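You operate a simulated robot arm through the tools that you are given. There is no shell and no other tool. Be economical: measure what you need, move in short steps, check, and stop when the job is done.

The job below is to be done with a simulated robot arm. You get a single attempt, and the scene is never put back.

## Task
Chill the peach tea below 5 C in the deep well.
Fine: first move the tonic can out of that well to the free ring on the foam mat; run the chiller no oftener than the probe display asks; chill no other drink; then stand the peach tea back on its ring. Set down upright: tonic can, what you pick out.

Only the result counts: the job must be done as asked and must still hold three seconds after the hand-in. Knocking over, shifting, dropping, spilling or breaking anything else fails it.

## Robot
A 7-joint arm with a three-finger gripper on a trunk, on a base that drives. Base frame: it is fixed to the floor where the robot stands at the start and does not move with it; the origin is under the middle of the robot, x ahead of it, y to its left, z up; the surface under the hand at the start is at about z = 88. Units: cm, degrees, N and s.
Its first joint turns from -166.0 to 166.0 degrees. Places, roughly: berry water bottle, lemon water bottle, lime soda  [125, 0, 100]; chiller key [50, -20, 100]; deep well [50, -10, 100]; foam mat [120, -10, 90]; probe display [120, 20, 110]. Payload 2.69 kg.
The TCP is the grasp point between the finger pads, 2.9 cm short of the fingertips. In the tool frame z runs along the fingers and y along their closing line. The gripper opens to 12 cm. The gripper's body begins 7.8 cm behind the TCP.
Orientation is told as [roll, pitch, yaw] about the base's x, y, z axes, in that order, counted from this pose: with the fingers straight down and closing along the base's y, the tool's x points along the base's -x, its y along +y and its z along -z.

## Interface
- The arm moves only by the tool drive_tool. Its argument "motion" is a list of rows, each a list of 3 entries, a list of its own where there are three numbers: the shift along the tool's x, y, z in units of 20 mm (1.0 is 20 mm), then the turn, a rotation vector about the tool's x, y, z in units of 6 degrees (1.0 is 6 degrees), then the gripper command, from -1 (fully open) to 1 (shut), values between in proportion. In form: [[[dx, dy, dz], [wx, wy, wz], claw], ...]. A call has 1 to 10 rows; each row shifts and turns the commanded pose from where the row before left it, along the tool's axes as they then stand. A call with a number of a shift or a turn outside -1 to 1 is refused whole. A row lasts 0.2 s, in which the tool goes at most 5 cm and 8.6 degrees; a call with a longer step from one row to the next is refused whole, and so is a gripper value outside its range. A pose out of reach is approached as far as the arm can. The call stops where the force on the tool passes 40 N (or 10 N more than at its start, if that is more) or the arm is blocked; 0.2 s more then pass. The fingers move at their own pace and stop on an object; they squeeze with about 40 N. The grip force told is the motor's: it shows also when the fingers shut on nothing. Time passes only in rows, and 0.2 s behind the last, so rows that do not move let the fingers close. It gives the time, the measured TCP pose, the force on the tool (base axes), the opening and the grip force at its end, in the units of the frame above (readings bear some noise), with the torque about the TCP (base axes, N m) and any sound that the robot's microphone picked up, and new pictures: "views" is both (left out), scene, wrist or none.
- Cameras (640 x 400 px; columns grow to the right, rows downward): "scene" is now at [33.02, 13.5, 133.46]; the picture's right is [-0.59, -0.81, 0.00], its down [-0.28, 0.21, -0.94] and it looks along [0.76, -0.55, -0.35] (base axes); focal length 214 px, centre (320, 200). "wrist" rides on the gripper at [6.3, 0, -10.4] in the tool frame; the picture's right is [0.00, 1.00, 0.00], its down [-0.83, 0.00, -0.56] and it looks along [-0.56, 0.00, 0.83] (tool axes); focal length 275 px, centre (320, 200). There is no depth. A picture from a camera that has moved, and an enlarged one, comes with that camera's place and axes in the base frame and with its lens.
- lift_body(by): slides the trunk up (or, below 0, down) by that many cm; the arm and the scene camera ride with it, the base frame stays. It gives what a move gives, with no picture.
- steer(legs): drives the robot by 1 to 6 legs, each [ahead, left, turn to the left] in cm, cm and degrees, along the robot's own axes; the way and the turn of a leg run together, so that a leg with both is an arc; at most 150 cm and 180 degrees a leg. The arm and the cameras ride along, it lands a little off, and it stops where it bumps. It gives what a move gives, and a new picture of the scene camera.
- turn_head(pan, tilt): turns the head with the scene camera to pan (to the left, within 143 degrees either way) and tilt (down, from -29 to 69), counted from straight ahead of the robot. It gives what a move gives, and a new picture of the scene camera.
- inspect(camera, box): a new picture of the part [left, top, right, bottom] of that camera's present view, enlarged. No time passes.
- hand_in(): hands the job in; it is judged then, once.

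Go step by step. Nothing tells you exact positions but the pictures and the camera data: compare them with the known pose of the tool, close in by small moves and look again before you grip or let go. The budget is 120 turns and 260 pictures, counting those below and the enlarged ones. Unless the task says otherwise, let go and move clear before handing in, and close with one line.

The tools are called after "Emit:" by a JSON object that holds its "method" and its "body". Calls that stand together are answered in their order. drive_tool: Moves the arm, as the interface text tells. Its arguments: {"type":"object","properties":{"motion":{"type":"array"},"views":{"type":"string","enum":["both","scene","wrist","none"]}},"required":["motion"]} The other tools are called the same way: lift_body (by) slides the trunk up or down; steer (legs) drives the base; turn_head (pan, tilt) turns the head that bears the scene camera; inspect (camera, box) takes an enlarged picture of a part of a camera's view; hand_in () hands the job in.

At the start:

```text
clock: 0.0
eef_pos: [49.59, 11.13, 126.66]
ee_rot: [0.0, 0.1, 0.0]
force: [-0.3, -0.2, 0.7]
torque: [0.01, 0.0, -0.02]
gripper_width: 12.01
finger_force: 0.1
trunk travel left (down, up): [-30.0, 28.6]
robot x, y, heading: [0.32, 0.04, -0.2]
head pan, tilt: [-36.0, 20.6]
```

scene: 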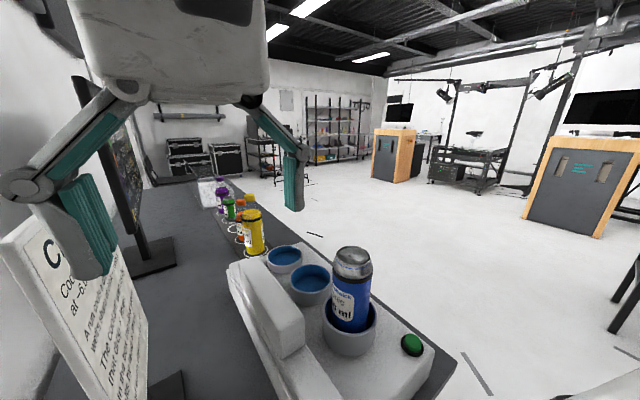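
wrist: 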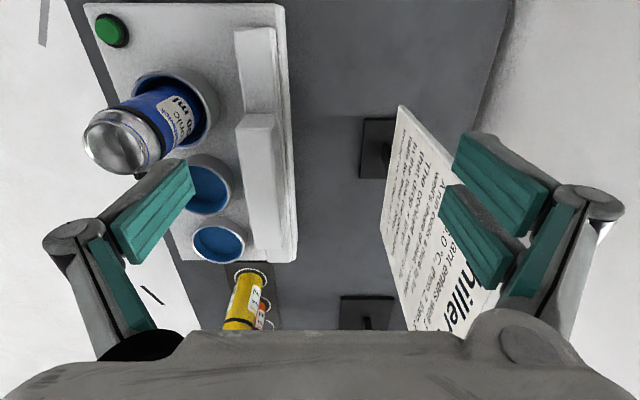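

I see a chiller with three wells (tonic can in the deep one), a sign to the left and bottles further along the table. I'll read the sign and look at the display first.

Emit:
{"method": "inspect", "body": {"camera": "scene", "box": [0, 200, 200, 400]}}

Emit:
{"method": "inspect", "body": {"camera": "wrist", "box": [360, 90, 540, 340]}}

Emit:
{"method": "inspect", "body": {"camera": "scene", "box": [180, 160, 300, 270]}}

Emit:
{"method": "turn_head", "body": {"pan": 10, "tilt": 25}}

```text
2.00 times, centred on (100, 300) of scene
camera zoom: at [33.02, 13.5, 133.46], right [-0.59, -0.81, 0.0], down [-0.28, 0.21, -0.94], along [0.76, -0.55, -0.35], focal length 429 px, centre (760, 0)
```

zoom: 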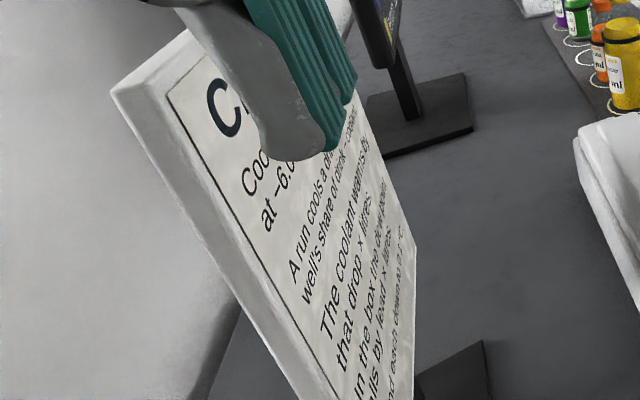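

```text
1.60 times, centred on (450, 215) of wrist
camera zoom: at [43.28, 11.17, 137.07], right [0.0, 1.0, 0.0], down [0.83, 0.0, 0.56], along [0.56, 0.0, -0.83], focal length 440 px, centre (112, 176)
```

zoom: 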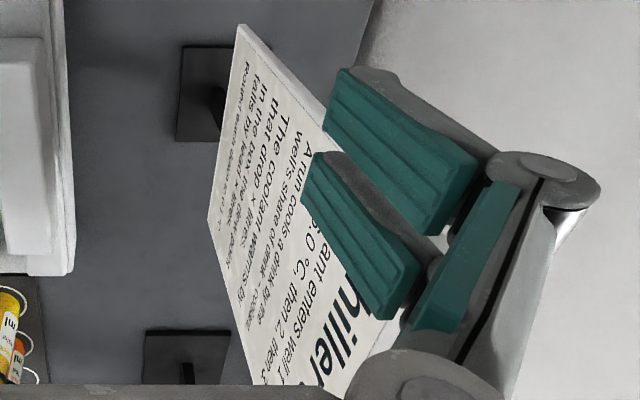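

```text
3.64 times, centred on (240, 215) of scene
camera zoom: at [33.02, 13.5, 133.46], right [-0.59, -0.81, 0.0], down [-0.28, 0.21, -0.94], along [0.76, -0.55, -0.35], focal length 780 px, centre (611, 146)
```

zoom: 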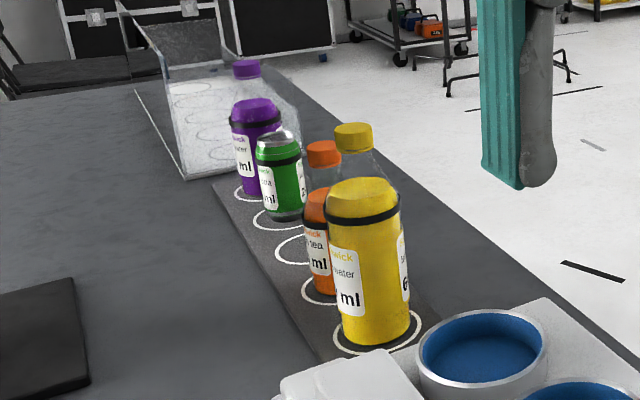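

```text
clock: 1.1
eef_pos: [49.55, 11.1, 126.68]
ee_rot: [0.0, 0.0, 0.0]
force: [1.1, 0.3, -0.2]
torque: [-0.02, 0.01, 0.01]
gripper_width: 11.99
finger_force: 0.0
trunk travel left (down, up): [-30.0, 28.6]
robot x, y, heading: [-0.16, -0.3, -0.0]
head pan, tilt: [10.0, 25.0]
camera scene: at [34.57, 20.57, 132.75], right [0.17, -0.98, 0.0], down [-0.42, -0.07, -0.91], along [0.89, 0.16, -0.42], focal length 214 px, centre (320, 200)
```

scene: 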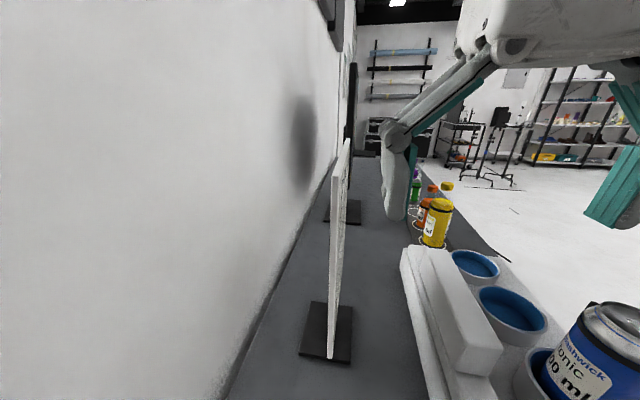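

The sign and display are edge-on from here; both face the right side of the table. I'll drive around to the right side, facing the table, looking to the right first.

Emit:
{"method": "turn_head", "body": {"pan": -75, "tilt": 35}}

```text
clock: 2.7
eef_pos: [49.59, 11.08, 126.64]
ee_rot: [0.0, 0.0, 0.1]
force: [-0.4, 0.6, 0.0]
torque: [-0.01, 0.01, 0.0]
gripper_width: 11.98
finger_force: 0.1
trunk travel left (down, up): [-30.0, 28.6]
robot x, y, heading: [-0.21, 0.14, 0.1]
head pan, tilt: [-75.0, 35.0]
camera scene: at [27.78, 10.47, 131.17], right [-0.97, -0.26, 0.0], down [-0.15, 0.55, -0.82], along [0.21, -0.79, -0.57], focal length 214 px, centre (320, 200)
```

scene: 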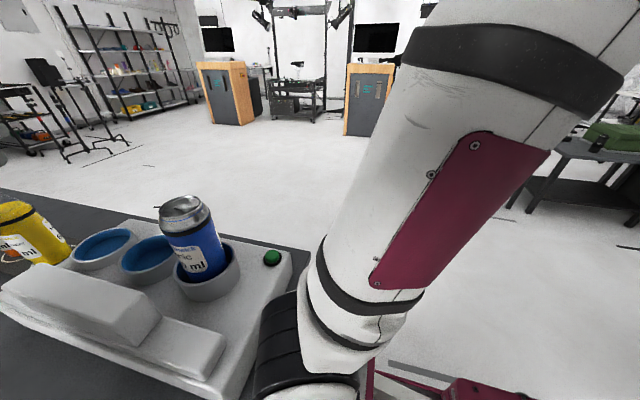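

Right side is clear floor. I'll back off, slide right, go ahead and turn left to face the table.

Emit:
{"method": "steer", "body": {"legs": [[-25, 0, 0], [0, -90, 0], [105, 0, 0], [0, 0, 90]]}}

Emit:
{"method": "turn_head", "body": {"pan": 0, "tilt": 20}}

```text
clock: 17.9
eef_pos: [69.66, -40.64, 126.69]
ee_rot: [-0.1, 0.0, 91.8]
force: [-0.1, 0.0, -0.3]
torque: [0.02, 0.01, 0.01]
gripper_width: 12.02
finger_force: 0.1
trunk travel left (down, up): [-30.0, 28.6]
robot x, y, heading: [82.26, -90.24, 91.9]
head pan, tilt: [-75.0, 35.0]
camera scene: at [70.93, -62.33, 131.17], right [0.29, -0.96, 0.0], down [-0.55, -0.17, -0.82], along [0.78, 0.24, -0.57], focal length 214 px, centre (320, 200)
```

scene: 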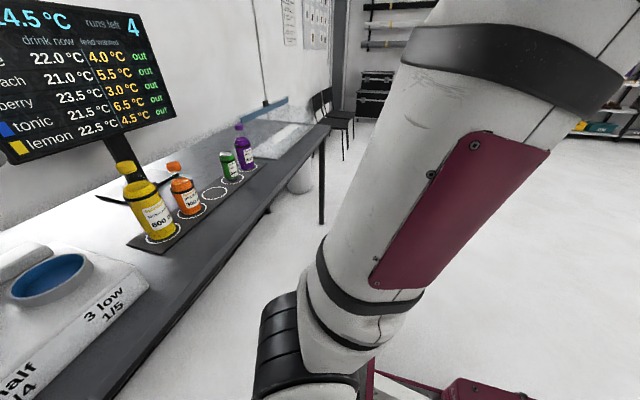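

```text
clock: 19.3
eef_pos: [69.62, -40.58, 126.66]
ee_rot: [0.0, 0.0, 91.9]
force: [0.0, -0.2, -0.2]
torque: [0.0, -0.01, 0.01]
gripper_width: 12.02
finger_force: 0.1
trunk travel left (down, up): [-30.0, 28.6]
robot x, y, heading: [82.5, -89.75, 91.8]
head pan, tilt: [0.0, 20.0]
camera scene: at [62.22, -55.56, 133.56], right [1.0, 0.03, 0.0], down [0.01, -0.34, -0.94], along [-0.03, 0.94, -0.34], focal length 214 px, centre (320, 200)
```

scene: 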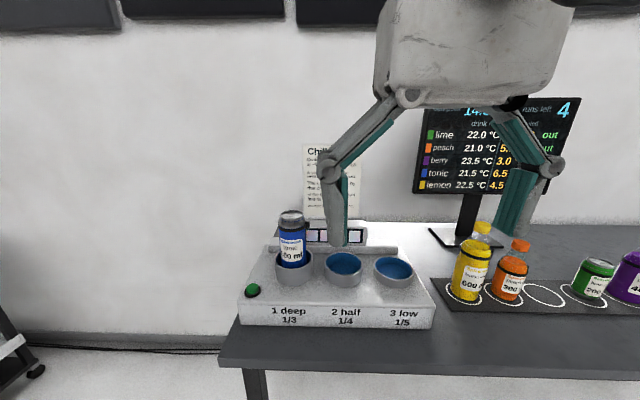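

Now I have a front view. I'll read the sign, display and chiller.

Emit:
{"method": "inspect", "body": {"camera": "scene", "box": [295, 135, 375, 225]}}

Emit:
{"method": "inspect", "body": {"camera": "scene", "box": [405, 90, 585, 202]}}

Emit:
{"method": "inspect", "body": {"camera": "scene", "box": [230, 200, 440, 335]}}

Emit:
{"method": "inspect", "body": {"camera": "scene", "box": [440, 200, 640, 320]}}

```text
4.44 times, centred on (335, 180) of scene
camera zoom: at [62.22, -55.56, 133.56], right [1.0, 0.03, 0.0], down [0.01, -0.34, -0.94], along [-0.03, 0.94, -0.34], focal length 953 px, centre (253, 289)
```

zoom: 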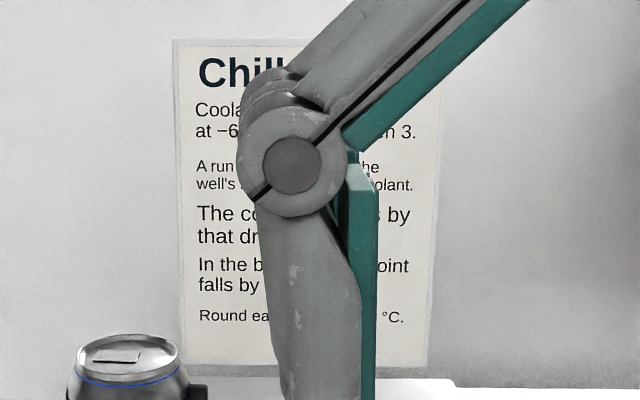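

```text
3.56 times, centred on (495, 146) of scene
camera zoom: at [62.22, -55.56, 133.56], right [1.0, 0.03, 0.0], down [0.01, -0.34, -0.94], along [-0.03, 0.94, -0.34], focal length 763 px, centre (-302, 392)
```

zoom: 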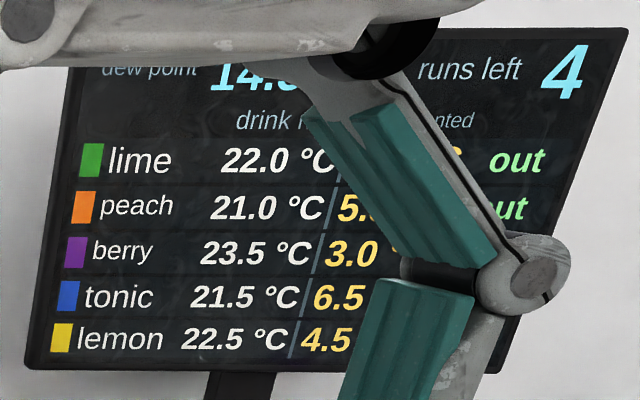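

```text
2.96 times, centred on (335, 268) of scene
camera zoom: at [62.22, -55.56, 133.56], right [1.0, 0.03, 0.0], down [0.01, -0.34, -0.94], along [-0.03, 0.94, -0.34], focal length 636 px, centre (276, 0)
```

zoom: 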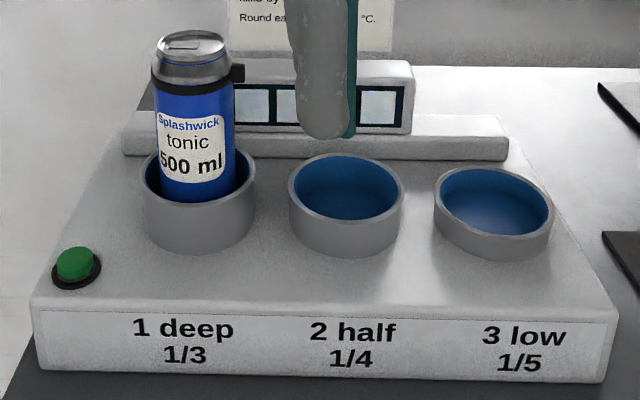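

```text
3.20 times, centred on (540, 260) of scene
camera zoom: at [62.22, -55.56, 133.56], right [1.0, 0.03, 0.0], down [0.01, -0.34, -0.94], along [-0.03, 0.94, -0.34], focal length 686 px, centre (-384, 8)
```

zoom: 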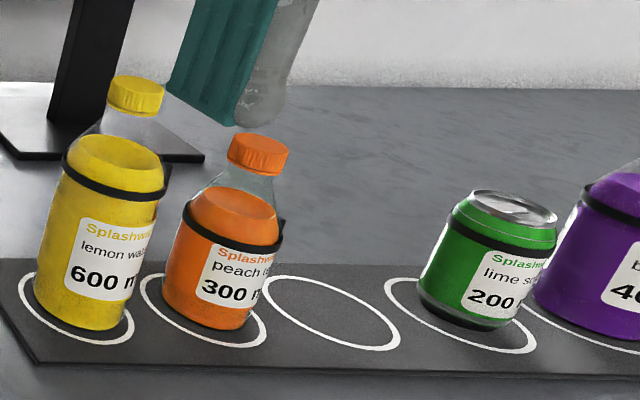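

Well shares are 1/3, 1/4, 1/5 for the deep, half and low wells, and the free ring is at about (121.6, -8). I'll come a little closer and swing the tool left so I can read the texts in full.

Emit:
{"method": "steer", "body": {"legs": [[10, -6, -1.8]]}}

Emit:
{"method": "drive_tool", "body": {"motion": [[[0, 1, 0], [0, 0, 0], -1], [[0, 1, 0], [0, 0, 0], -1], [[0, 1, 0], [0, 0, 0], -1], [[0, 1, 0], [0, 0, 0], -1], [[0, 1, 0], [0, 0, 0], -1], [[0, 1, 0], [0, 0, 0], -1], [[0, 1, 0], [0, 0, 0], -1], [[0, 1, 0], [0, 0, 0], -1], [[0, 1, 0], [0, 0, 0], -1], [[0, 1, 0], [0, 0, 0], -1]], "views": "scene"}}

```text
clock: 20.6
eef_pos: [77.28, -29.93, 126.65]
ee_rot: [-0.1, 0.0, 89.9]
force: [-0.7, 0.1, -0.2]
torque: [0.0, -0.02, 0.02]
gripper_width: 11.99
finger_force: 0.0
trunk travel left (down, up): [-30.0, 28.6]
robot x, y, heading: [88.61, -79.5, 89.9]
head pan, tilt: [0.0, 20.0]
camera scene: at [69.34, -44.68, 133.56], right [1.0, 0.0, 0.0], down [0.0, -0.34, -0.94], along [0.0, 0.94, -0.34], focal length 214 px, centre (320, 200)
```

scene: 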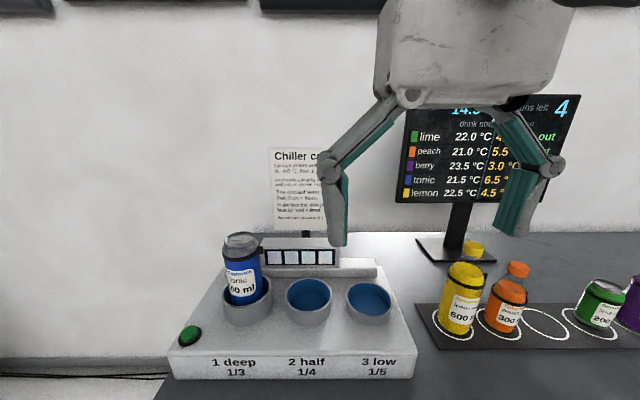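

```text
clock: 22.8
eef_pos: [57.2, -30.07, 126.79]
ee_rot: [0.0, 0.0, 89.9]
force: [0.7, -1.1, -0.1]
torque: [0.02, 0.04, 0.0]
gripper_width: 12.0
finger_force: 0.1
trunk travel left (down, up): [-30.0, 28.6]
robot x, y, heading: [88.56, -79.18, 89.8]
head pan, tilt: [0.0, 20.0]
camera scene: at [69.36, -44.69, 133.56], right [1.0, 0.0, 0.0], down [0.0, -0.34, -0.94], along [0.0, 0.94, -0.34], focal length 214 px, centre (320, 200)
```

scene: 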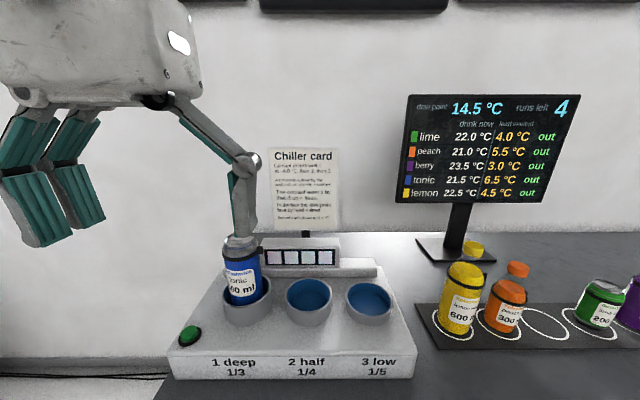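

Both texts are now visible, so I'll enlarge them.

Emit:
{"method": "inspect", "body": {"camera": "scene", "box": [262, 143, 346, 235]}}

Emit:
{"method": "inspect", "body": {"camera": "scene", "box": [395, 85, 585, 205]}}

Emit:
{"method": "inspect", "body": {"camera": "scene", "box": [160, 225, 400, 375]}}

```text
4.35 times, centred on (304, 189) of scene
camera zoom: at [69.36, -44.69, 133.56], right [1.0, 0.0, 0.0], down [0.0, -0.34, -0.94], along [0.0, 0.94, -0.34], focal length 932 px, centre (390, 248)
```

zoom: 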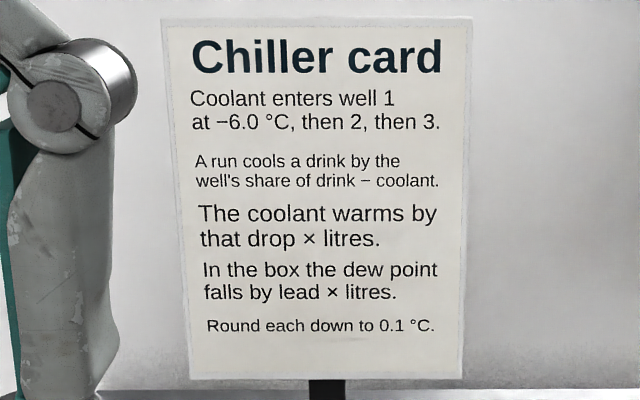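

```text
3.33 times, centred on (490, 145) of scene
camera zoom: at [69.36, -44.69, 133.56], right [1.0, 0.0, 0.0], down [0.0, -0.34, -0.94], along [0.0, 0.94, -0.34], focal length 715 px, centre (-247, 383)
```

zoom: 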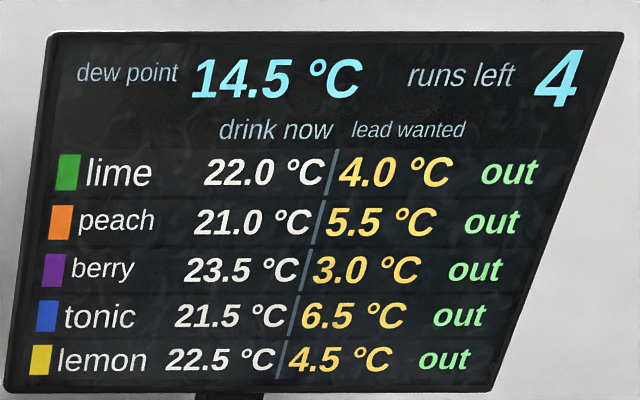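

```text
2.67 times, centred on (280, 300) of scene
camera zoom: at [69.36, -44.69, 133.56], right [1.0, 0.0, 0.0], down [0.0, -0.34, -0.94], along [0.0, 0.94, -0.34], focal length 572 px, centre (427, -67)
```

zoom: 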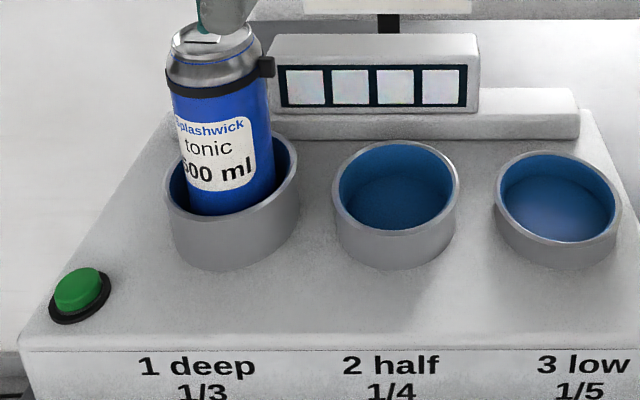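

The rule: deep well cools peach 21 → 12 → 6 → 2 °C, so three runs with only the peach in. Now I'll turn the tool so the fingers close along base y (the rings are 10.6 cm apart along x).

Emit:
{"method": "drive_tool", "body": {"motion": [[[0, 0, 0], [0, 0, 1], -1], [[0, 0, 0], [0, 0, 1], -1], [[0, 0, 0], [0, 0, 1], -1], [[0, 0, 0], [0, 0, 1], -1], [[0, 0, 0], [0, 0, 1], -1], [[0, 0, 0], [0, 0, 1], -1], [[0, 0, 0], [0, 0, 1], -1], [[0, 0, 0], [0, 0, 1], -1], [[0, 0, 0], [0, 0, 1], -1], [[0, 0, 0], [0, 0, 1], -1]], "views": "none"}}

Emit:
{"method": "drive_tool", "body": {"motion": [[[0, 0, 0], [0, 0, 1], -1], [[0, 0, 0], [0, 0, 1], -1], [[0, 0, 0], [0, 0, 1], -1], [[0, 0, 0], [0, 0, 1], -1], [[0, 0, 0], [0, 0, 1], -1]], "views": "both"}}

```text
clock: 25.0
eef_pos: [57.08, -29.99, 126.59]
ee_rot: [0.1, 0.0, 29.9]
force: [1.8, -0.4, -1.3]
torque: [0.01, 0.02, 0.03]
gripper_width: 12.0
finger_force: 0.1
trunk travel left (down, up): [-30.0, 28.6]
robot x, y, heading: [88.41, -79.35, 90.1]
head pan, tilt: [0.0, 20.0]
```

```text
clock: 26.2
eef_pos: [57.25, -29.9, 126.68]
ee_rot: [0.0, 0.0, -0.2]
force: [0.6, -0.2, 0.7]
torque: [-0.01, 0.01, -0.01]
gripper_width: 11.99
finger_force: 0.1
trunk travel left (down, up): [-30.0, 28.6]
robot x, y, heading: [88.03, -79.45, 89.9]
head pan, tilt: [0.0, 20.0]
camera scene: at [69.34, -44.68, 133.56], right [1.0, 0.0, 0.0], down [0.0, -0.34, -0.94], along [0.0, 0.94, -0.34], focal length 214 px, centre (320, 200)
camera wrist: at [50.93, -29.9, 137.09], right [0.0, 1.0, 0.0], down [0.83, 0.0, 0.56], along [0.56, 0.0, -0.83], focal length 275 px, centre (320, 200)
```

scene: 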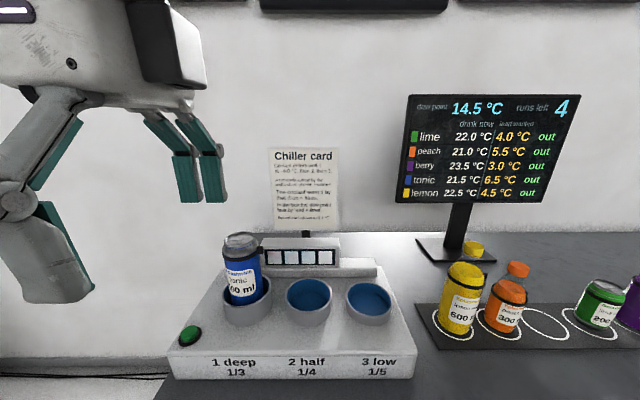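
wrist: 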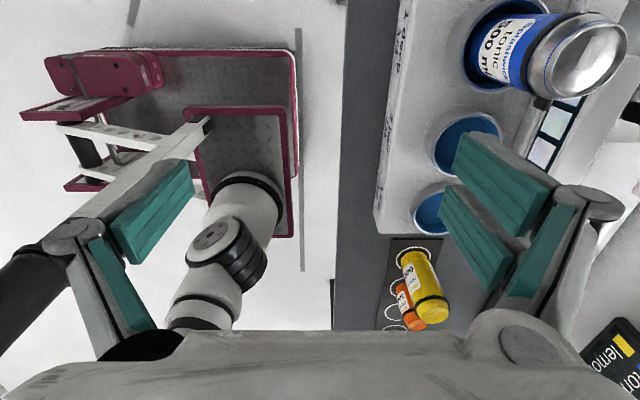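

Wrist view puts the can at about (53.7, -8.7). Moving above it.

Emit:
{"method": "drive_tool", "body": {"motion": [[[0.17, 1, 0], [0, 0, 0], -1], [[0.17, 1, 0], [0, 0, 0], -1], [[0.17, 1, 0], [0, 0, 0], -1], [[0.17, 1, 0], [0, 0, 0], -1], [[0.17, 1, 0], [0, 0, 0], -1], [[0.17, 1, 0], [0, 0, 0], -1], [[0.17, 1, 0], [0, 0, 0], -1], [[0.17, 1, 0], [0, 0, 0], -1], [[0.17, 1, 0], [0, 0, 0], -1], [[0.17, 1, 0], [0, 0, 0], -1]], "views": "both"}}

```text
clock: 28.4
eef_pos: [53.79, -9.8, 126.61]
ee_rot: [-0.1, 0.0, 0.0]
force: [-1.0, -0.1, 0.7]
torque: [0.0, 0.02, 0.02]
gripper_width: 11.98
finger_force: 0.0
trunk travel left (down, up): [-30.0, 28.6]
robot x, y, heading: [88.17, -79.81, 89.8]
head pan, tilt: [0.0, 20.0]
camera scene: at [69.34, -44.7, 133.56], right [1.0, 0.0, 0.0], down [0.0, -0.34, -0.94], along [0.0, 0.94, -0.34], focal length 214 px, centre (320, 200)
camera wrist: at [47.5, -9.77, 137.07], right [0.0, 1.0, 0.0], down [0.83, 0.0, 0.56], along [0.56, 0.0, -0.83], focal length 275 px, centre (320, 200)
```

scene: 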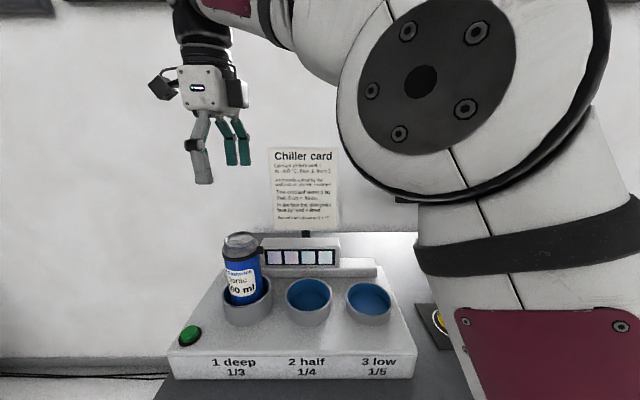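
wrist: 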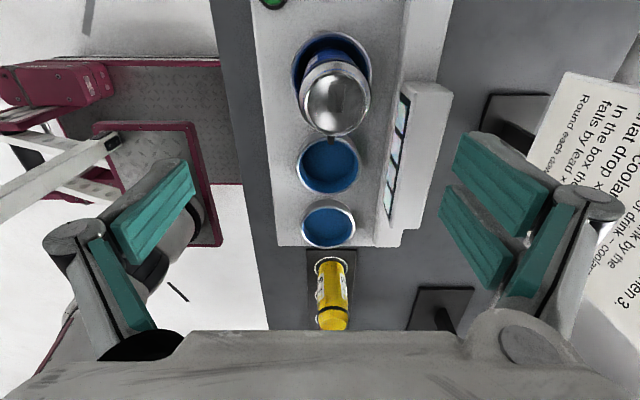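

Can centre refined to (53.7, -8.4). Shift 1.4 cm in y and descend.

Emit:
{"method": "drive_tool", "body": {"motion": [[[0, 0.7, 0], [0, 0, 0], -1], [[0, 0, 1], [0, 0, 0], -1], [[0, 0, 1], [0, 0, 0], -1], [[0, 0, 1], [0, 0, 0], -1], [[0, 0, 1], [0, 0, 0], -1], [[0, 0, 1], [0, 0, 0], -1], [[0, 0, 1], [0, 0, 0], -1]], "views": "both"}}

```text
clock: 30.0
eef_pos: [53.97, -8.39, 114.58]
ee_rot: [0.0, 0.0, -0.1]
force: [0.3, 0.0, 1.3]
torque: [-0.02, -0.02, 0.02]
gripper_width: 12.0
finger_force: 0.0
trunk travel left (down, up): [-30.0, 28.6]
robot x, y, heading: [88.71, -79.16, 90.1]
head pan, tilt: [0.0, 20.0]
camera scene: at [69.34, -44.69, 133.56], right [1.0, 0.0, 0.0], down [0.0, -0.34, -0.94], along [0.0, 0.94, -0.34], focal length 214 px, centre (320, 200)
camera wrist: at [47.8, -8.4, 124.96], right [0.0, 1.0, 0.0], down [0.83, 0.0, 0.56], along [0.56, 0.0, -0.83], focal length 275 px, centre (320, 200)
```

scene: 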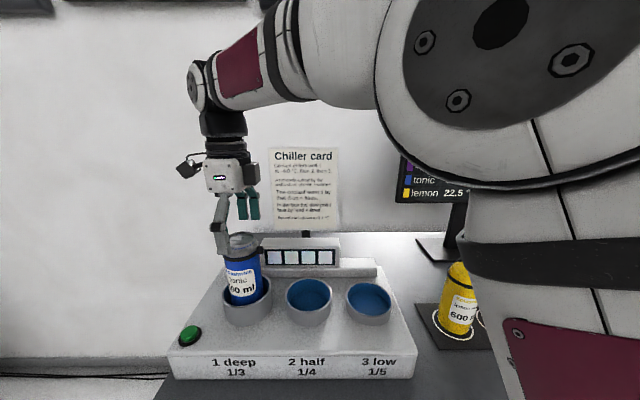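
wrist: 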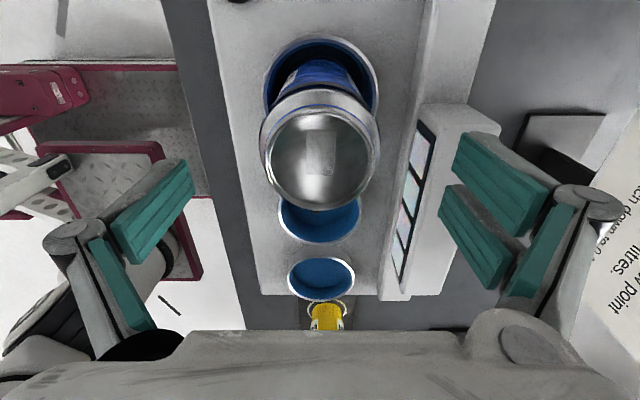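

Aligned in y; small x correction of 0.5 cm, narrow the opening to ~10 cm and descend to z≈106.5, then grip.

Emit:
{"method": "drive_tool", "body": {"motion": [[[0.25, 0, 0], [0, 0, 0], -0.65], [[0, 0, 1], [0, 0, 0], -0.65], [[0, 0, 1], [0, 0, 0], -0.65], [[0, 0, 1], [0, 0, 0], -0.65], [[0, 0, 1], [0, 0, 0], -0.65]], "views": "both"}}

```text
clock: 31.2
eef_pos: [53.33, -8.7, 106.82]
ee_rot: [-0.1, 0.0, -0.1]
force: [0.2, 0.6, 0.1]
torque: [-0.01, 0.0, 0.03]
gripper_width: 9.9
finger_force: 0.1
trunk travel left (down, up): [-30.0, 28.6]
robot x, y, heading: [88.57, -79.46, 89.9]
head pan, tilt: [0.0, 20.0]
camera scene: at [69.34, -44.69, 133.56], right [1.0, 0.0, 0.0], down [0.0, -0.34, -0.94], along [0.0, 0.94, -0.34], focal length 214 px, centre (320, 200)
camera wrist: at [47.04, -8.66, 117.15], right [0.0, 1.0, 0.0], down [0.83, 0.0, 0.56], along [0.56, 0.0, -0.83], focal length 275 px, centre (320, 200)
```

scene: 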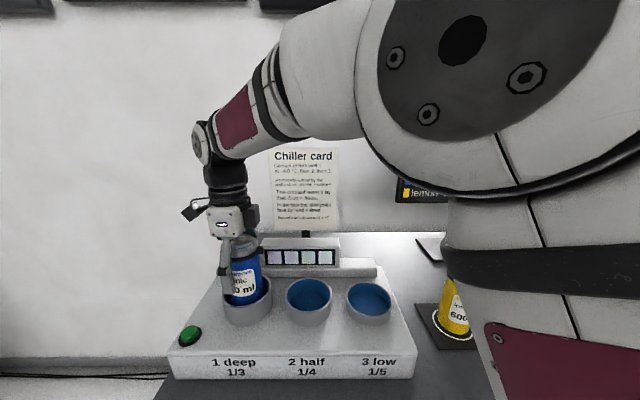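
wrist: 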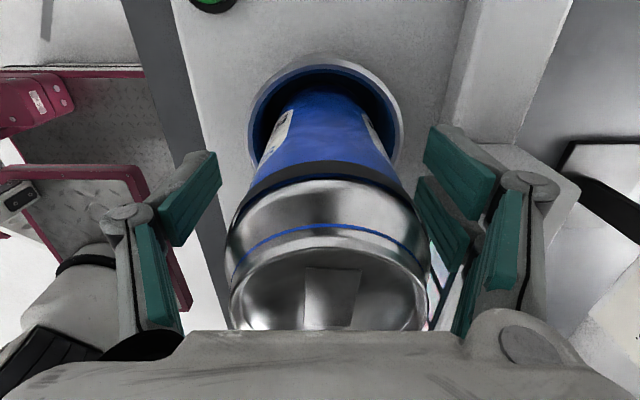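

Fingers straddle the can with tips just above the well rim. Closing the gripper.

Emit:
{"method": "drive_tool", "body": {"motion": [[[0, 0.1, 0], [0, 0, 0], -0.3], [[0, 0, 0], [0, 0, 0], 0.5], [[0, 0, 0], [0, 0, 0], 1], [[0, 0, 0], [0, 0, 0], 1]], "views": "both"}}

```text
clock: 32.2
eef_pos: [53.36, -8.4, 106.71]
ee_rot: [0.0, -0.1, -0.1]
force: [0.9, 1.0, 2.1]
torque: [-0.01, 0.03, 0.02]
gripper_width: 6.53
finger_force: 39.8
trunk travel left (down, up): [-30.0, 28.6]
robot x, y, heading: [88.4, -79.48, 89.8]
head pan, tilt: [0.0, 20.0]
camera scene: at [69.34, -44.68, 133.56], right [1.0, 0.0, 0.0], down [0.0, -0.34, -0.94], along [0.0, 0.94, -0.34], focal length 214 px, centre (320, 200)
camera wrist: at [47.07, -8.47, 117.15], right [0.0, 1.0, 0.0], down [0.83, 0.0, 0.56], along [0.56, 0.0, -0.83], focal length 275 px, centre (320, 200)
```

scene: 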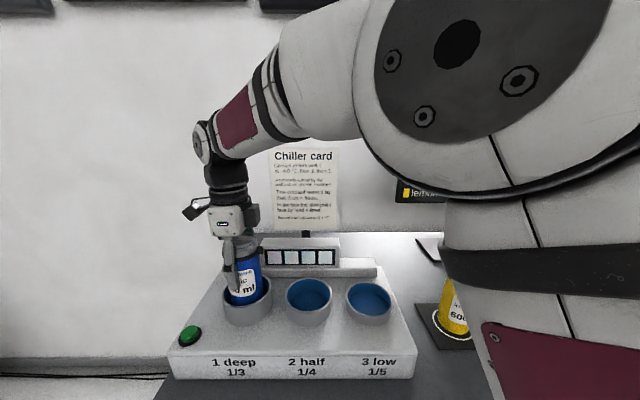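
wrist: 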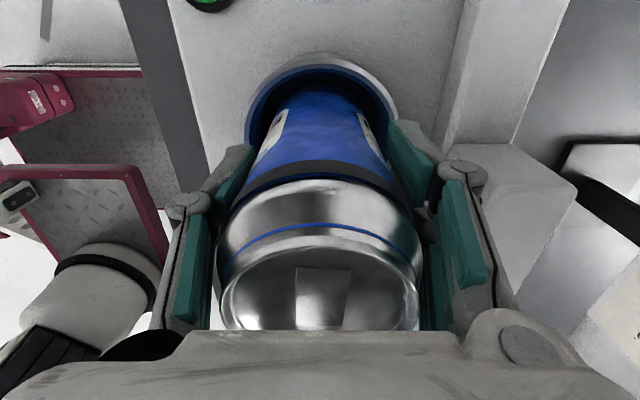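

Gripped at 6.5 cm. Lift straight up.

Emit:
{"method": "drive_tool", "body": {"motion": [[[0, 0, -0.5], [0, 0, 0], 1], [[0, 0, -1], [0, 0, 0], 1], [[0, 0, -1], [0, 0, 0], 1], [[0, 0, -1], [0, 0, 0], 1], [[0, 0, -1], [0, 0, 0], 1], [[0, 0, -1], [0, 0, 0], 1], [[0, 0, -1], [0, 0, 0], 1], [[0, 0, -1], [0, 0, 0], 1], [[0, 0, -1], [0, 0, 0], 1], [[0, 0, -1], [0, 0, 0], 1]], "views": "both"}}

```text
clock: 34.4
eef_pos: [53.11, -8.25, 125.68]
ee_rot: [0.0, 0.0, -0.1]
force: [0.2, -0.4, -4.1]
torque: [0.01, 0.03, 0.0]
gripper_width: 6.52
finger_force: 39.7
trunk travel left (down, up): [-30.0, 28.6]
robot x, y, heading: [88.61, -79.64, 90.2]
head pan, tilt: [0.0, 20.0]
camera scene: at [69.33, -44.66, 133.55], right [1.0, 0.0, 0.0], down [0.0, -0.34, -0.94], along [0.0, 0.94, -0.34], focal length 214 px, centre (320, 200)
camera wrist: at [46.9, -8.3, 136.02], right [0.0, 1.0, 0.0], down [0.83, 0.0, 0.56], along [0.56, 0.0, -0.83], focal length 275 px, centre (320, 200)
```

scene: 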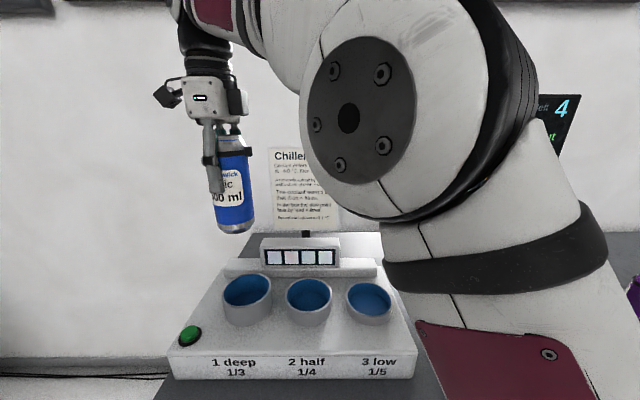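
wrist: 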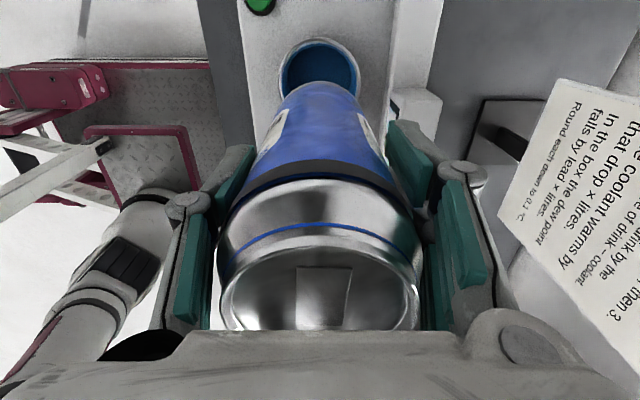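

The can's bottom is ~10.3 cm below the TCP. Raise a bit more and carry it along +x over the bottles.

Emit:
{"method": "drive_tool", "body": {"motion": [[[0, 0, -1], [0, 0, 0], 1], [[-0.5, 0, -1], [0, 0, 0], 1], [[-1, 0, 0], [0, 0, 0], 1], [[-1, 0, 0], [0, 0, 0], 1], [[-1, 0, 0], [0, 0, 0], 1], [[-1, 0, 0], [0, 0, 0], 1], [[-1, 0, 0], [0, 0, 0], 1], [[-1, 0, 0], [0, 0, 0], 1], [[-1, 0, 0], [0, 0, 0], 1], [[-1, 0, 0], [0, 0, 0], 1]], "views": "none"}}

Emit:
{"method": "drive_tool", "body": {"motion": [[[-1, 0, 0], [0, 0, 0], 1], [[-1, 0, 0], [0, 0, 0], 1], [[-1, 0, 0], [0, 0, 0], 1], [[-1, 0, 0], [0, 0, 0], 1], [[-1, 0, 0], [0, 0, 0], 1], [[-1, 0, 0], [0, 0, 0], 1], [[-1, 0, 0], [0, 0, 0], 1], [[-1, 0, 0], [0, 0, 0], 1], [[-1, 0, 0], [0, 0, 0], 1], [[-1, 0, 0], [0, 0, 0], 1]], "views": "both"}}

```text
clock: 36.6
eef_pos: [71.17, -9.25, 128.85]
ee_rot: [0.0, 0.0, -0.2]
force: [-0.9, -0.1, -5.7]
torque: [-0.02, -0.02, -0.02]
gripper_width: 6.49
finger_force: 40.4
out of reach, approached as far as the arm can: row 2
trunk travel left (down, up): [-30.0, 28.6]
robot x, y, heading: [88.19, -79.58, 89.8]
head pan, tilt: [0.0, 20.0]
```

```text
clock: 38.8
eef_pos: [91.05, -9.25, 128.89]
ee_rot: [0.0, 0.0, 0.0]
force: [-0.1, 0.3, -4.2]
torque: [0.0, -0.01, 0.02]
gripper_width: 6.52
finger_force: 40.0
trunk travel left (down, up): [-30.0, 28.6]
robot x, y, heading: [88.4, -79.64, 89.7]
head pan, tilt: [0.0, 20.0]
camera scene: at [69.32, -44.67, 133.55], right [1.0, 0.0, 0.0], down [0.0, -0.34, -0.94], along [0.0, 0.94, -0.34], focal length 214 px, centre (320, 200)
camera wrist: at [84.76, -9.29, 139.29], right [0.0, 1.0, 0.0], down [0.83, 0.0, 0.56], along [0.56, 0.0, -0.83], focal length 275 px, centre (320, 200)
```

scene: 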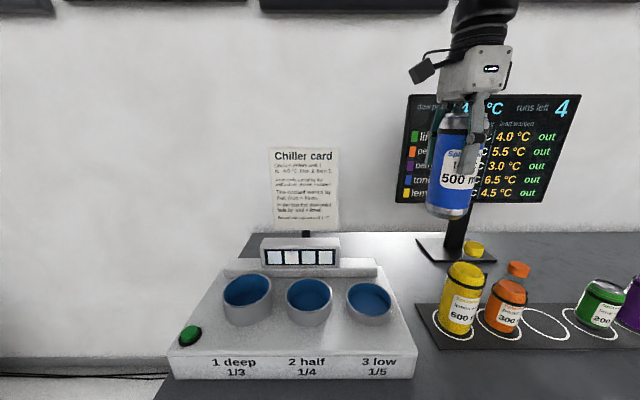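
wrist: 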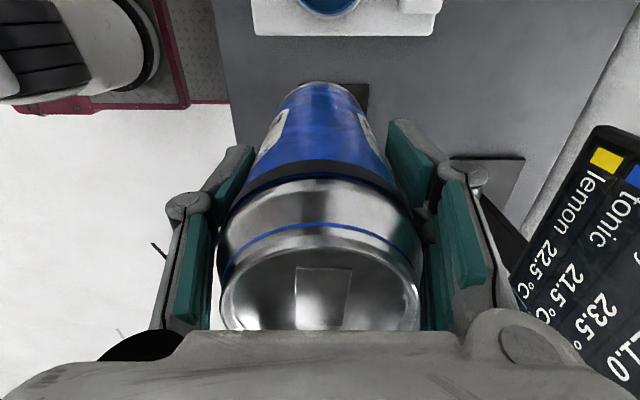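

Carrying on; let me enlarge the mat to locate the free ring precisely before lowering.

Emit:
{"method": "inspect", "body": {"camera": "scene", "box": [400, 240, 640, 390]}}

Emit:
{"method": "drive_tool", "body": {"motion": [[[-1, 0, 0], [0, 0, 0], 1], [[-1, 0, 0], [0, 0, 0], 1], [[-1, 0, 0], [0, 0, 0], 1], [[-1, 0, 0], [0, 0, 0], 1], [[-1, 0, 0], [0, 0, 0], 1], [[-1, 0, 0], [0, 0, 0], 1], [[-1, 0, 0], [0, 0, 0], 1], [[-1, 0, 0], [0, 0, 0], 1], [[-1, 0, 0], [0, 0, 0], 1], [[-1, 0, 0], [0, 0, 0], 1]], "views": "both"}}

```text
2.67 times, centred on (520, 315) of scene
camera zoom: at [69.32, -44.67, 133.55], right [1.0, 0.0, 0.0], down [0.0, -0.34, -0.94], along [0.0, 0.94, -0.34], focal length 572 px, centre (-213, -107)
```

zoom: 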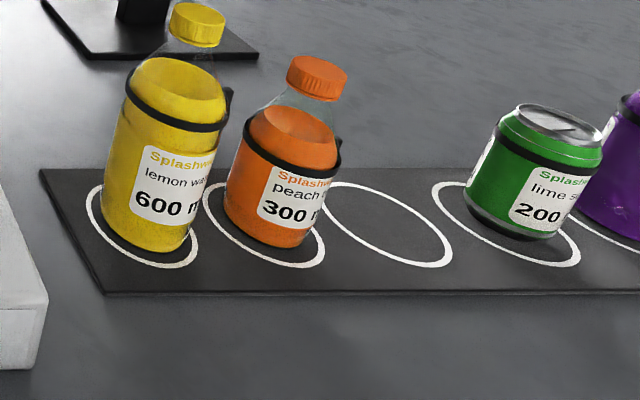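

```text
clock: 41.0
eef_pos: [111.11, -9.3, 128.5]
ee_rot: [0.0, 0.1, 0.1]
force: [-0.5, -0.4, -4.7]
torque: [0.01, 0.02, -0.01]
gripper_width: 6.51
finger_force: 40.2
trunk travel left (down, up): [-30.0, 28.6]
robot x, y, heading: [88.06, -79.53, 89.8]
head pan, tilt: [0.0, 20.0]
camera scene: at [69.32, -44.68, 133.55], right [1.0, 0.0, 0.0], down [0.0, -0.34, -0.94], along [0.0, 0.94, -0.34], focal length 214 px, centre (320, 200)
camera wrist: at [104.84, -9.29, 139.05], right [0.0, 1.0, 0.0], down [0.83, 0.0, 0.56], along [0.56, 0.0, -0.83], focal length 275 px, centre (320, 200)
```

scene: 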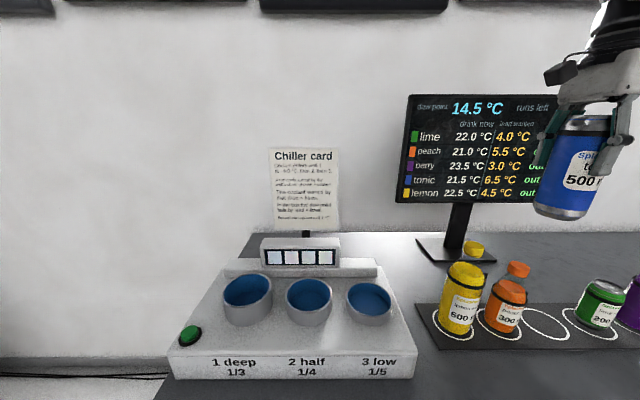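
wrist: 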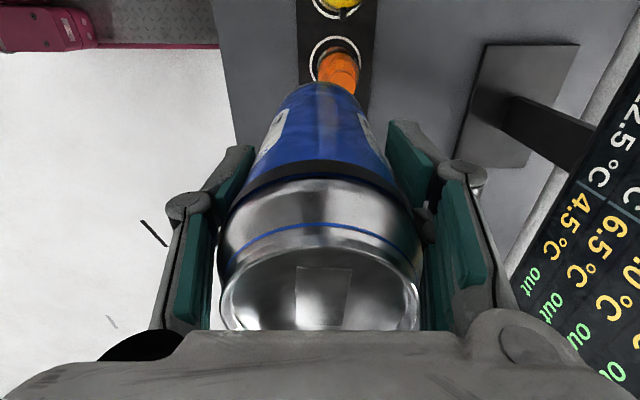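

Free ring centre ≈ (121.9, -7.3). Move above it and begin lowering.

Emit:
{"method": "drive_tool", "body": {"motion": [[[-1, 0, 0], [0, 0, 0], 1], [[-1, 0, 0], [0, 0, 0], 1], [[-1, 0, 0], [0, 0, 0], 1], [[-1, 0, 0], [0, 0, 0], 1], [[-1, 0, 0], [0, 0, 0], 1], [[-0.4, 0, 0.5], [0, 0, 0], 1], [[0, 0.3, 1], [0, 0, 0], 1], [[0, 0.3, 1], [0, 0, 0], 1], [[0, 0.3, 1], [0, 0, 0], 1]], "views": "both"}}

```text
clock: 43.0
eef_pos: [121.85, -7.65, 121.62]
ee_rot: [-0.1, 0.0, -0.1]
force: [0.8, 0.8, -4.7]
torque: [-0.03, 0.01, 0.02]
gripper_width: 6.49
finger_force: 40.0
trunk travel left (down, up): [-30.0, 28.6]
robot x, y, heading: [88.07, -79.6, 89.9]
head pan, tilt: [0.0, 20.0]
camera scene: at [69.36, -44.67, 133.56], right [1.0, 0.0, 0.0], down [0.0, -0.34, -0.94], along [0.0, 0.94, -0.34], focal length 214 px, centre (320, 200)
camera wrist: at [115.72, -7.6, 132.1], right [0.0, 1.0, 0.0], down [0.83, 0.0, 0.56], along [0.56, 0.0, -0.83], focal length 275 px, centre (320, 200)
```

scene: 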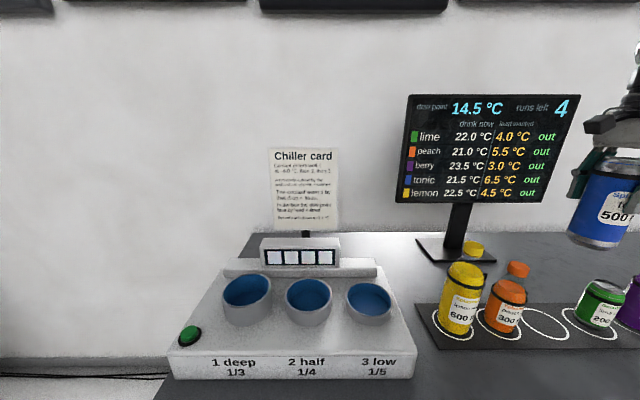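
wrist: 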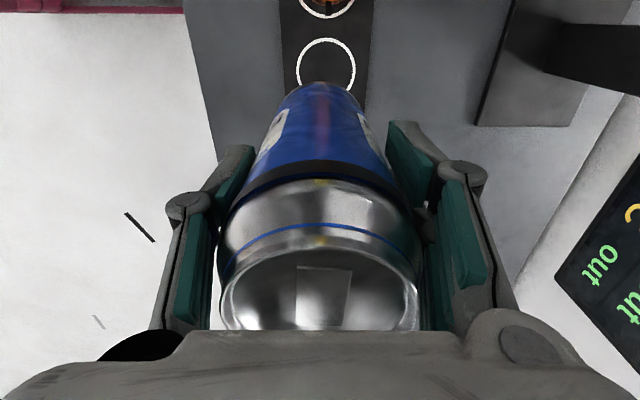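

Ring from wrist view: (122.2, -6.9), radius 4. Turn head to the right to watch lowering, correct and descend.

Emit:
{"method": "drive_tool", "body": {"motion": [[[-0.15, 0.38, 0], [0, 0, 0], 1], [[0, 0, 1], [0, 0, 0], 1], [[0, 0, 1], [0, 0, 0], 1], [[0, 0, 1], [0, 0, 0], 1], [[0, 0, 1], [0, 0, 0], 1], [[0, 0, 1], [0, 0, 0], 1], [[0, 0, 1], [0, 0, 0], 1], [[0, 0, 1], [0, 0, 0], 1], [[0, 0, 1], [0, 0, 0], 1]], "views": "wrist"}}

Emit:
{"method": "turn_head", "body": {"pan": -40, "tilt": 25}}

```text
clock: 45.0
eef_pos: [122.36, -6.85, 105.66]
ee_rot: [0.0, 0.0, -0.1]
force: [-0.4, -0.4, -3.9]
torque: [0.03, 0.04, -0.04]
gripper_width: 6.52
finger_force: 40.3
trunk travel left (down, up): [-30.0, 28.6]
robot x, y, heading: [88.66, -79.53, 89.8]
head pan, tilt: [0.0, 20.0]
camera wrist: at [116.04, -6.83, 116.07], right [0.0, 1.0, 0.0], down [0.83, 0.0, 0.56], along [0.56, 0.0, -0.83], focal length 275 px, centre (320, 200)
```

wrist: 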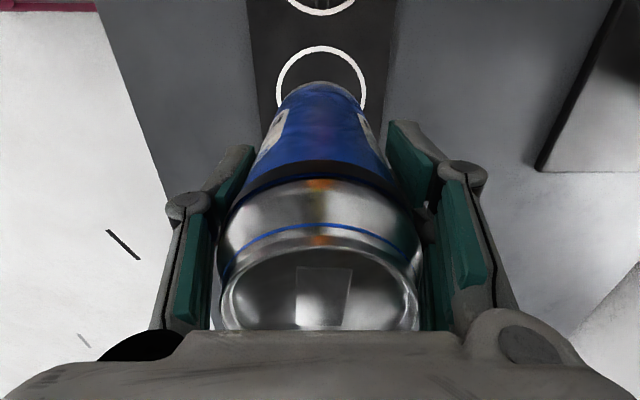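

```text
clock: 46.0
eef_pos: [122.15, -6.72, 105.76]
ee_rot: [0.0, 0.0, -0.1]
force: [-0.4, -0.5, -4.4]
torque: [0.03, 0.06, -0.02]
gripper_width: 6.53
finger_force: 40.3
trunk travel left (down, up): [-30.0, 28.6]
robot x, y, heading: [88.57, -79.37, 89.6]
head pan, tilt: [-40.0, 25.0]
camera scene: at [75.27, -46.92, 132.75], right [0.77, -0.64, 0.0], down [-0.27, -0.32, -0.91], along [0.58, 0.69, -0.42], focal length 214 px, centre (320, 200)
```

scene: 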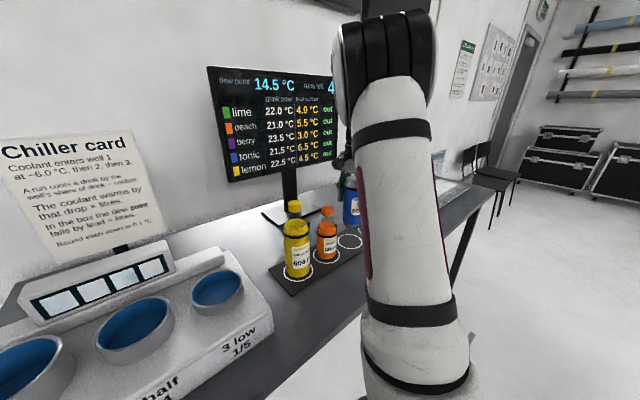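

Aligned with the ring (122.4, -6.8). Lower to just above the mat, then small steps until contact.

Emit:
{"method": "drive_tool", "body": {"motion": [[[0, 0, 1], [0, 0, 0], 1], [[0, 0, 1], [0, 0, 0], 1], [[0, 0, 0.6], [0, 0, 0], 1]], "views": "wrist"}}

Emit:
{"method": "drive_tool", "body": {"motion": [[[0, 0, 0.2], [0, 0, 0], 1], [[0, 0, 0.2], [0, 0, 0], 1]], "views": "none"}}

```text
clock: 46.8
eef_pos: [122.25, -6.82, 100.51]
ee_rot: [0.0, 0.0, -0.1]
force: [0.1, 0.7, -5.2]
torque: [0.0, 0.01, -0.02]
gripper_width: 6.49
finger_force: 40.2
trunk travel left (down, up): [-30.0, 28.6]
robot x, y, heading: [88.67, -79.29, 89.9]
head pan, tilt: [-40.0, 25.0]
camera wrist: at [115.88, -6.75, 110.9], right [0.0, 1.0, 0.0], down [0.83, 0.0, 0.56], along [0.56, 0.0, -0.83], focal length 275 px, centre (320, 200)
```

wrist: 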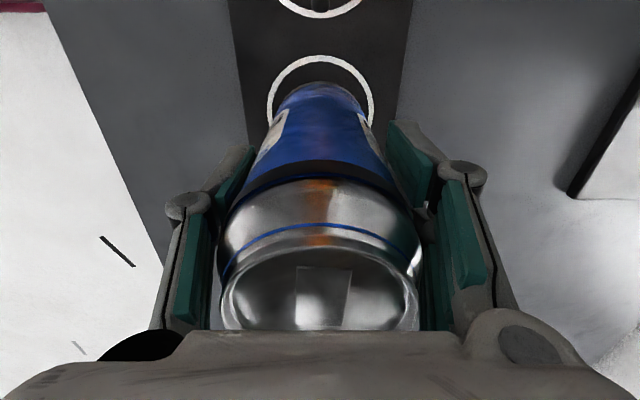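

```text
clock: 47.4
eef_pos: [122.19, -6.79, 99.72]
ee_rot: [0.0, 0.0, -0.1]
force: [-0.9, 1.5, -4.4]
torque: [-0.01, 0.04, -0.03]
gripper_width: 6.53
finger_force: 40.4
trunk travel left (down, up): [-30.0, 28.6]
robot x, y, heading: [88.18, -79.36, 89.8]
head pan, tilt: [-40.0, 25.0]
```

Emit:
{"method": "drive_tool", "body": {"motion": [[[0, 0, 0.15], [0, 0, 0], 1], [[0, 0, 0.1], [0, 0, 0], 1]], "views": "none"}}

Emit:
{"method": "drive_tool", "body": {"motion": [[[0, 0, 0.1], [0, 0, 0], 1], [[0, 0, 0.05], [0, 0, 0], 1]], "views": "wrist"}}

```text
clock: 48.0
eef_pos: [122.16, -6.81, 99.39]
ee_rot: [0.2, -0.1, -0.1]
force: [-4.6, -1.8, 13.6]
torque: [-0.63, 0.6, -0.08]
gripper_width: 6.49
finger_force: 40.5
trunk travel left (down, up): [-30.0, 28.6]
robot x, y, heading: [88.68, -79.72, 89.8]
head pan, tilt: [-40.0, 25.0]
```

```text
clock: 48.6
eef_pos: [122.28, -6.78, 99.25]
ee_rot: [0.3, -0.2, -0.1]
force: [-4.6, -1.7, 37.1]
torque: [-0.08, -0.13, 0.12]
gripper_width: 6.55
finger_force: 40.0
trunk travel left (down, up): [-30.0, 28.6]
robot x, y, heading: [88.7, -79.23, 90.0]
head pan, tilt: [-40.0, 25.0]
camera wrist: at [115.96, -6.78, 109.57], right [0.0, 1.0, 0.01], down [0.83, 0.0, 0.56], along [0.56, 0.01, -0.83], focal length 275 px, centre (320, 200)
```

wrist: 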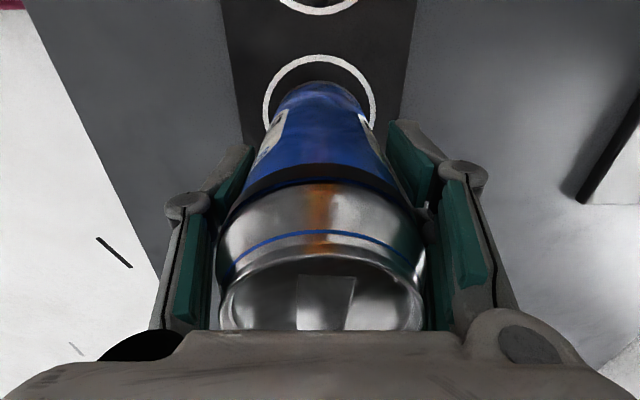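

The can is seated on the mat (contact force ~40 N). Ease up slightly, release, and go straight up.

Emit:
{"method": "drive_tool", "body": {"motion": [[[0, 0, -0.12], [0, 0, 0], 1], [[0, 0, 0], [0, 0, 0], -0.15], [[0, 0, 0], [0, 0, 0], -0.4], [[0, 0, 0], [0, 0, 0], -0.6]], "views": "wrist"}}

Emit:
{"method": "drive_tool", "body": {"motion": [[[0, 0, -0.5], [0, 0, 0], -0.6], [[0, 0, -1], [0, 0, 0], -0.6], [[0, 0, -1], [0, 0, 0], -0.6], [[0, 0, -1], [0, 0, 0], -0.6], [[0, 0, -1], [0, 0, 0], -0.6], [[0, 0, -1], [0, 0, 0], -0.6], [[0, 0, -1], [0, 0, 0], -0.6], [[0, 0, -1], [0, 0, 0], -0.6], [[0, 0, -1], [0, 0, 0], -0.6]], "views": "wrist"}}

```text
clock: 49.6
eef_pos: [122.14, -6.9, 99.24]
ee_rot: [0.1, 0.0, 0.0]
force: [-0.5, -0.8, 0.3]
torque: [0.01, 0.0, -0.02]
gripper_width: 9.61
finger_force: 0.2
trunk travel left (down, up): [-30.0, 28.6]
robot x, y, heading: [88.73, -79.49, 90.1]
head pan, tilt: [-40.0, 25.0]
camera wrist: at [115.93, -6.75, 109.48], right [0.0, 1.0, 0.0], down [0.83, 0.0, 0.56], along [0.56, 0.0, -0.83], focal length 275 px, centre (320, 200)
```

wrist: 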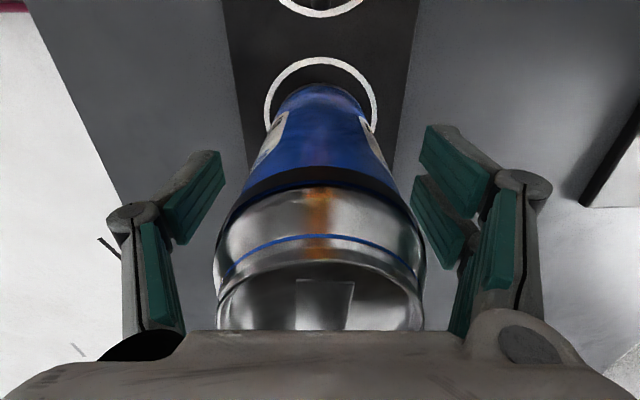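

```text
clock: 51.6
eef_pos: [122.16, -6.78, 116.02]
ee_rot: [-0.1, 0.0, -0.1]
force: [-0.7, 0.2, 0.7]
torque: [0.01, -0.01, 0.01]
gripper_width: 9.6
finger_force: 0.1
trunk travel left (down, up): [-30.0, 28.6]
robot x, y, heading: [88.35, -79.65, 90.0]
head pan, tilt: [-40.0, 25.0]
camera wrist: at [115.95, -6.73, 126.51], right [0.0, 1.0, 0.0], down [0.83, 0.0, 0.56], along [0.56, 0.0, -0.83], focal length 275 px, centre (320, 200)
```

wrist: 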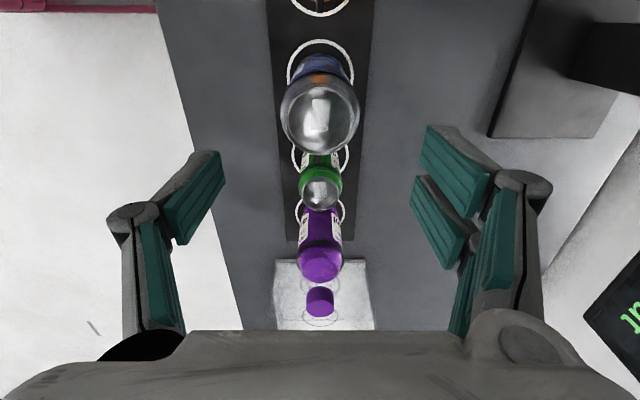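

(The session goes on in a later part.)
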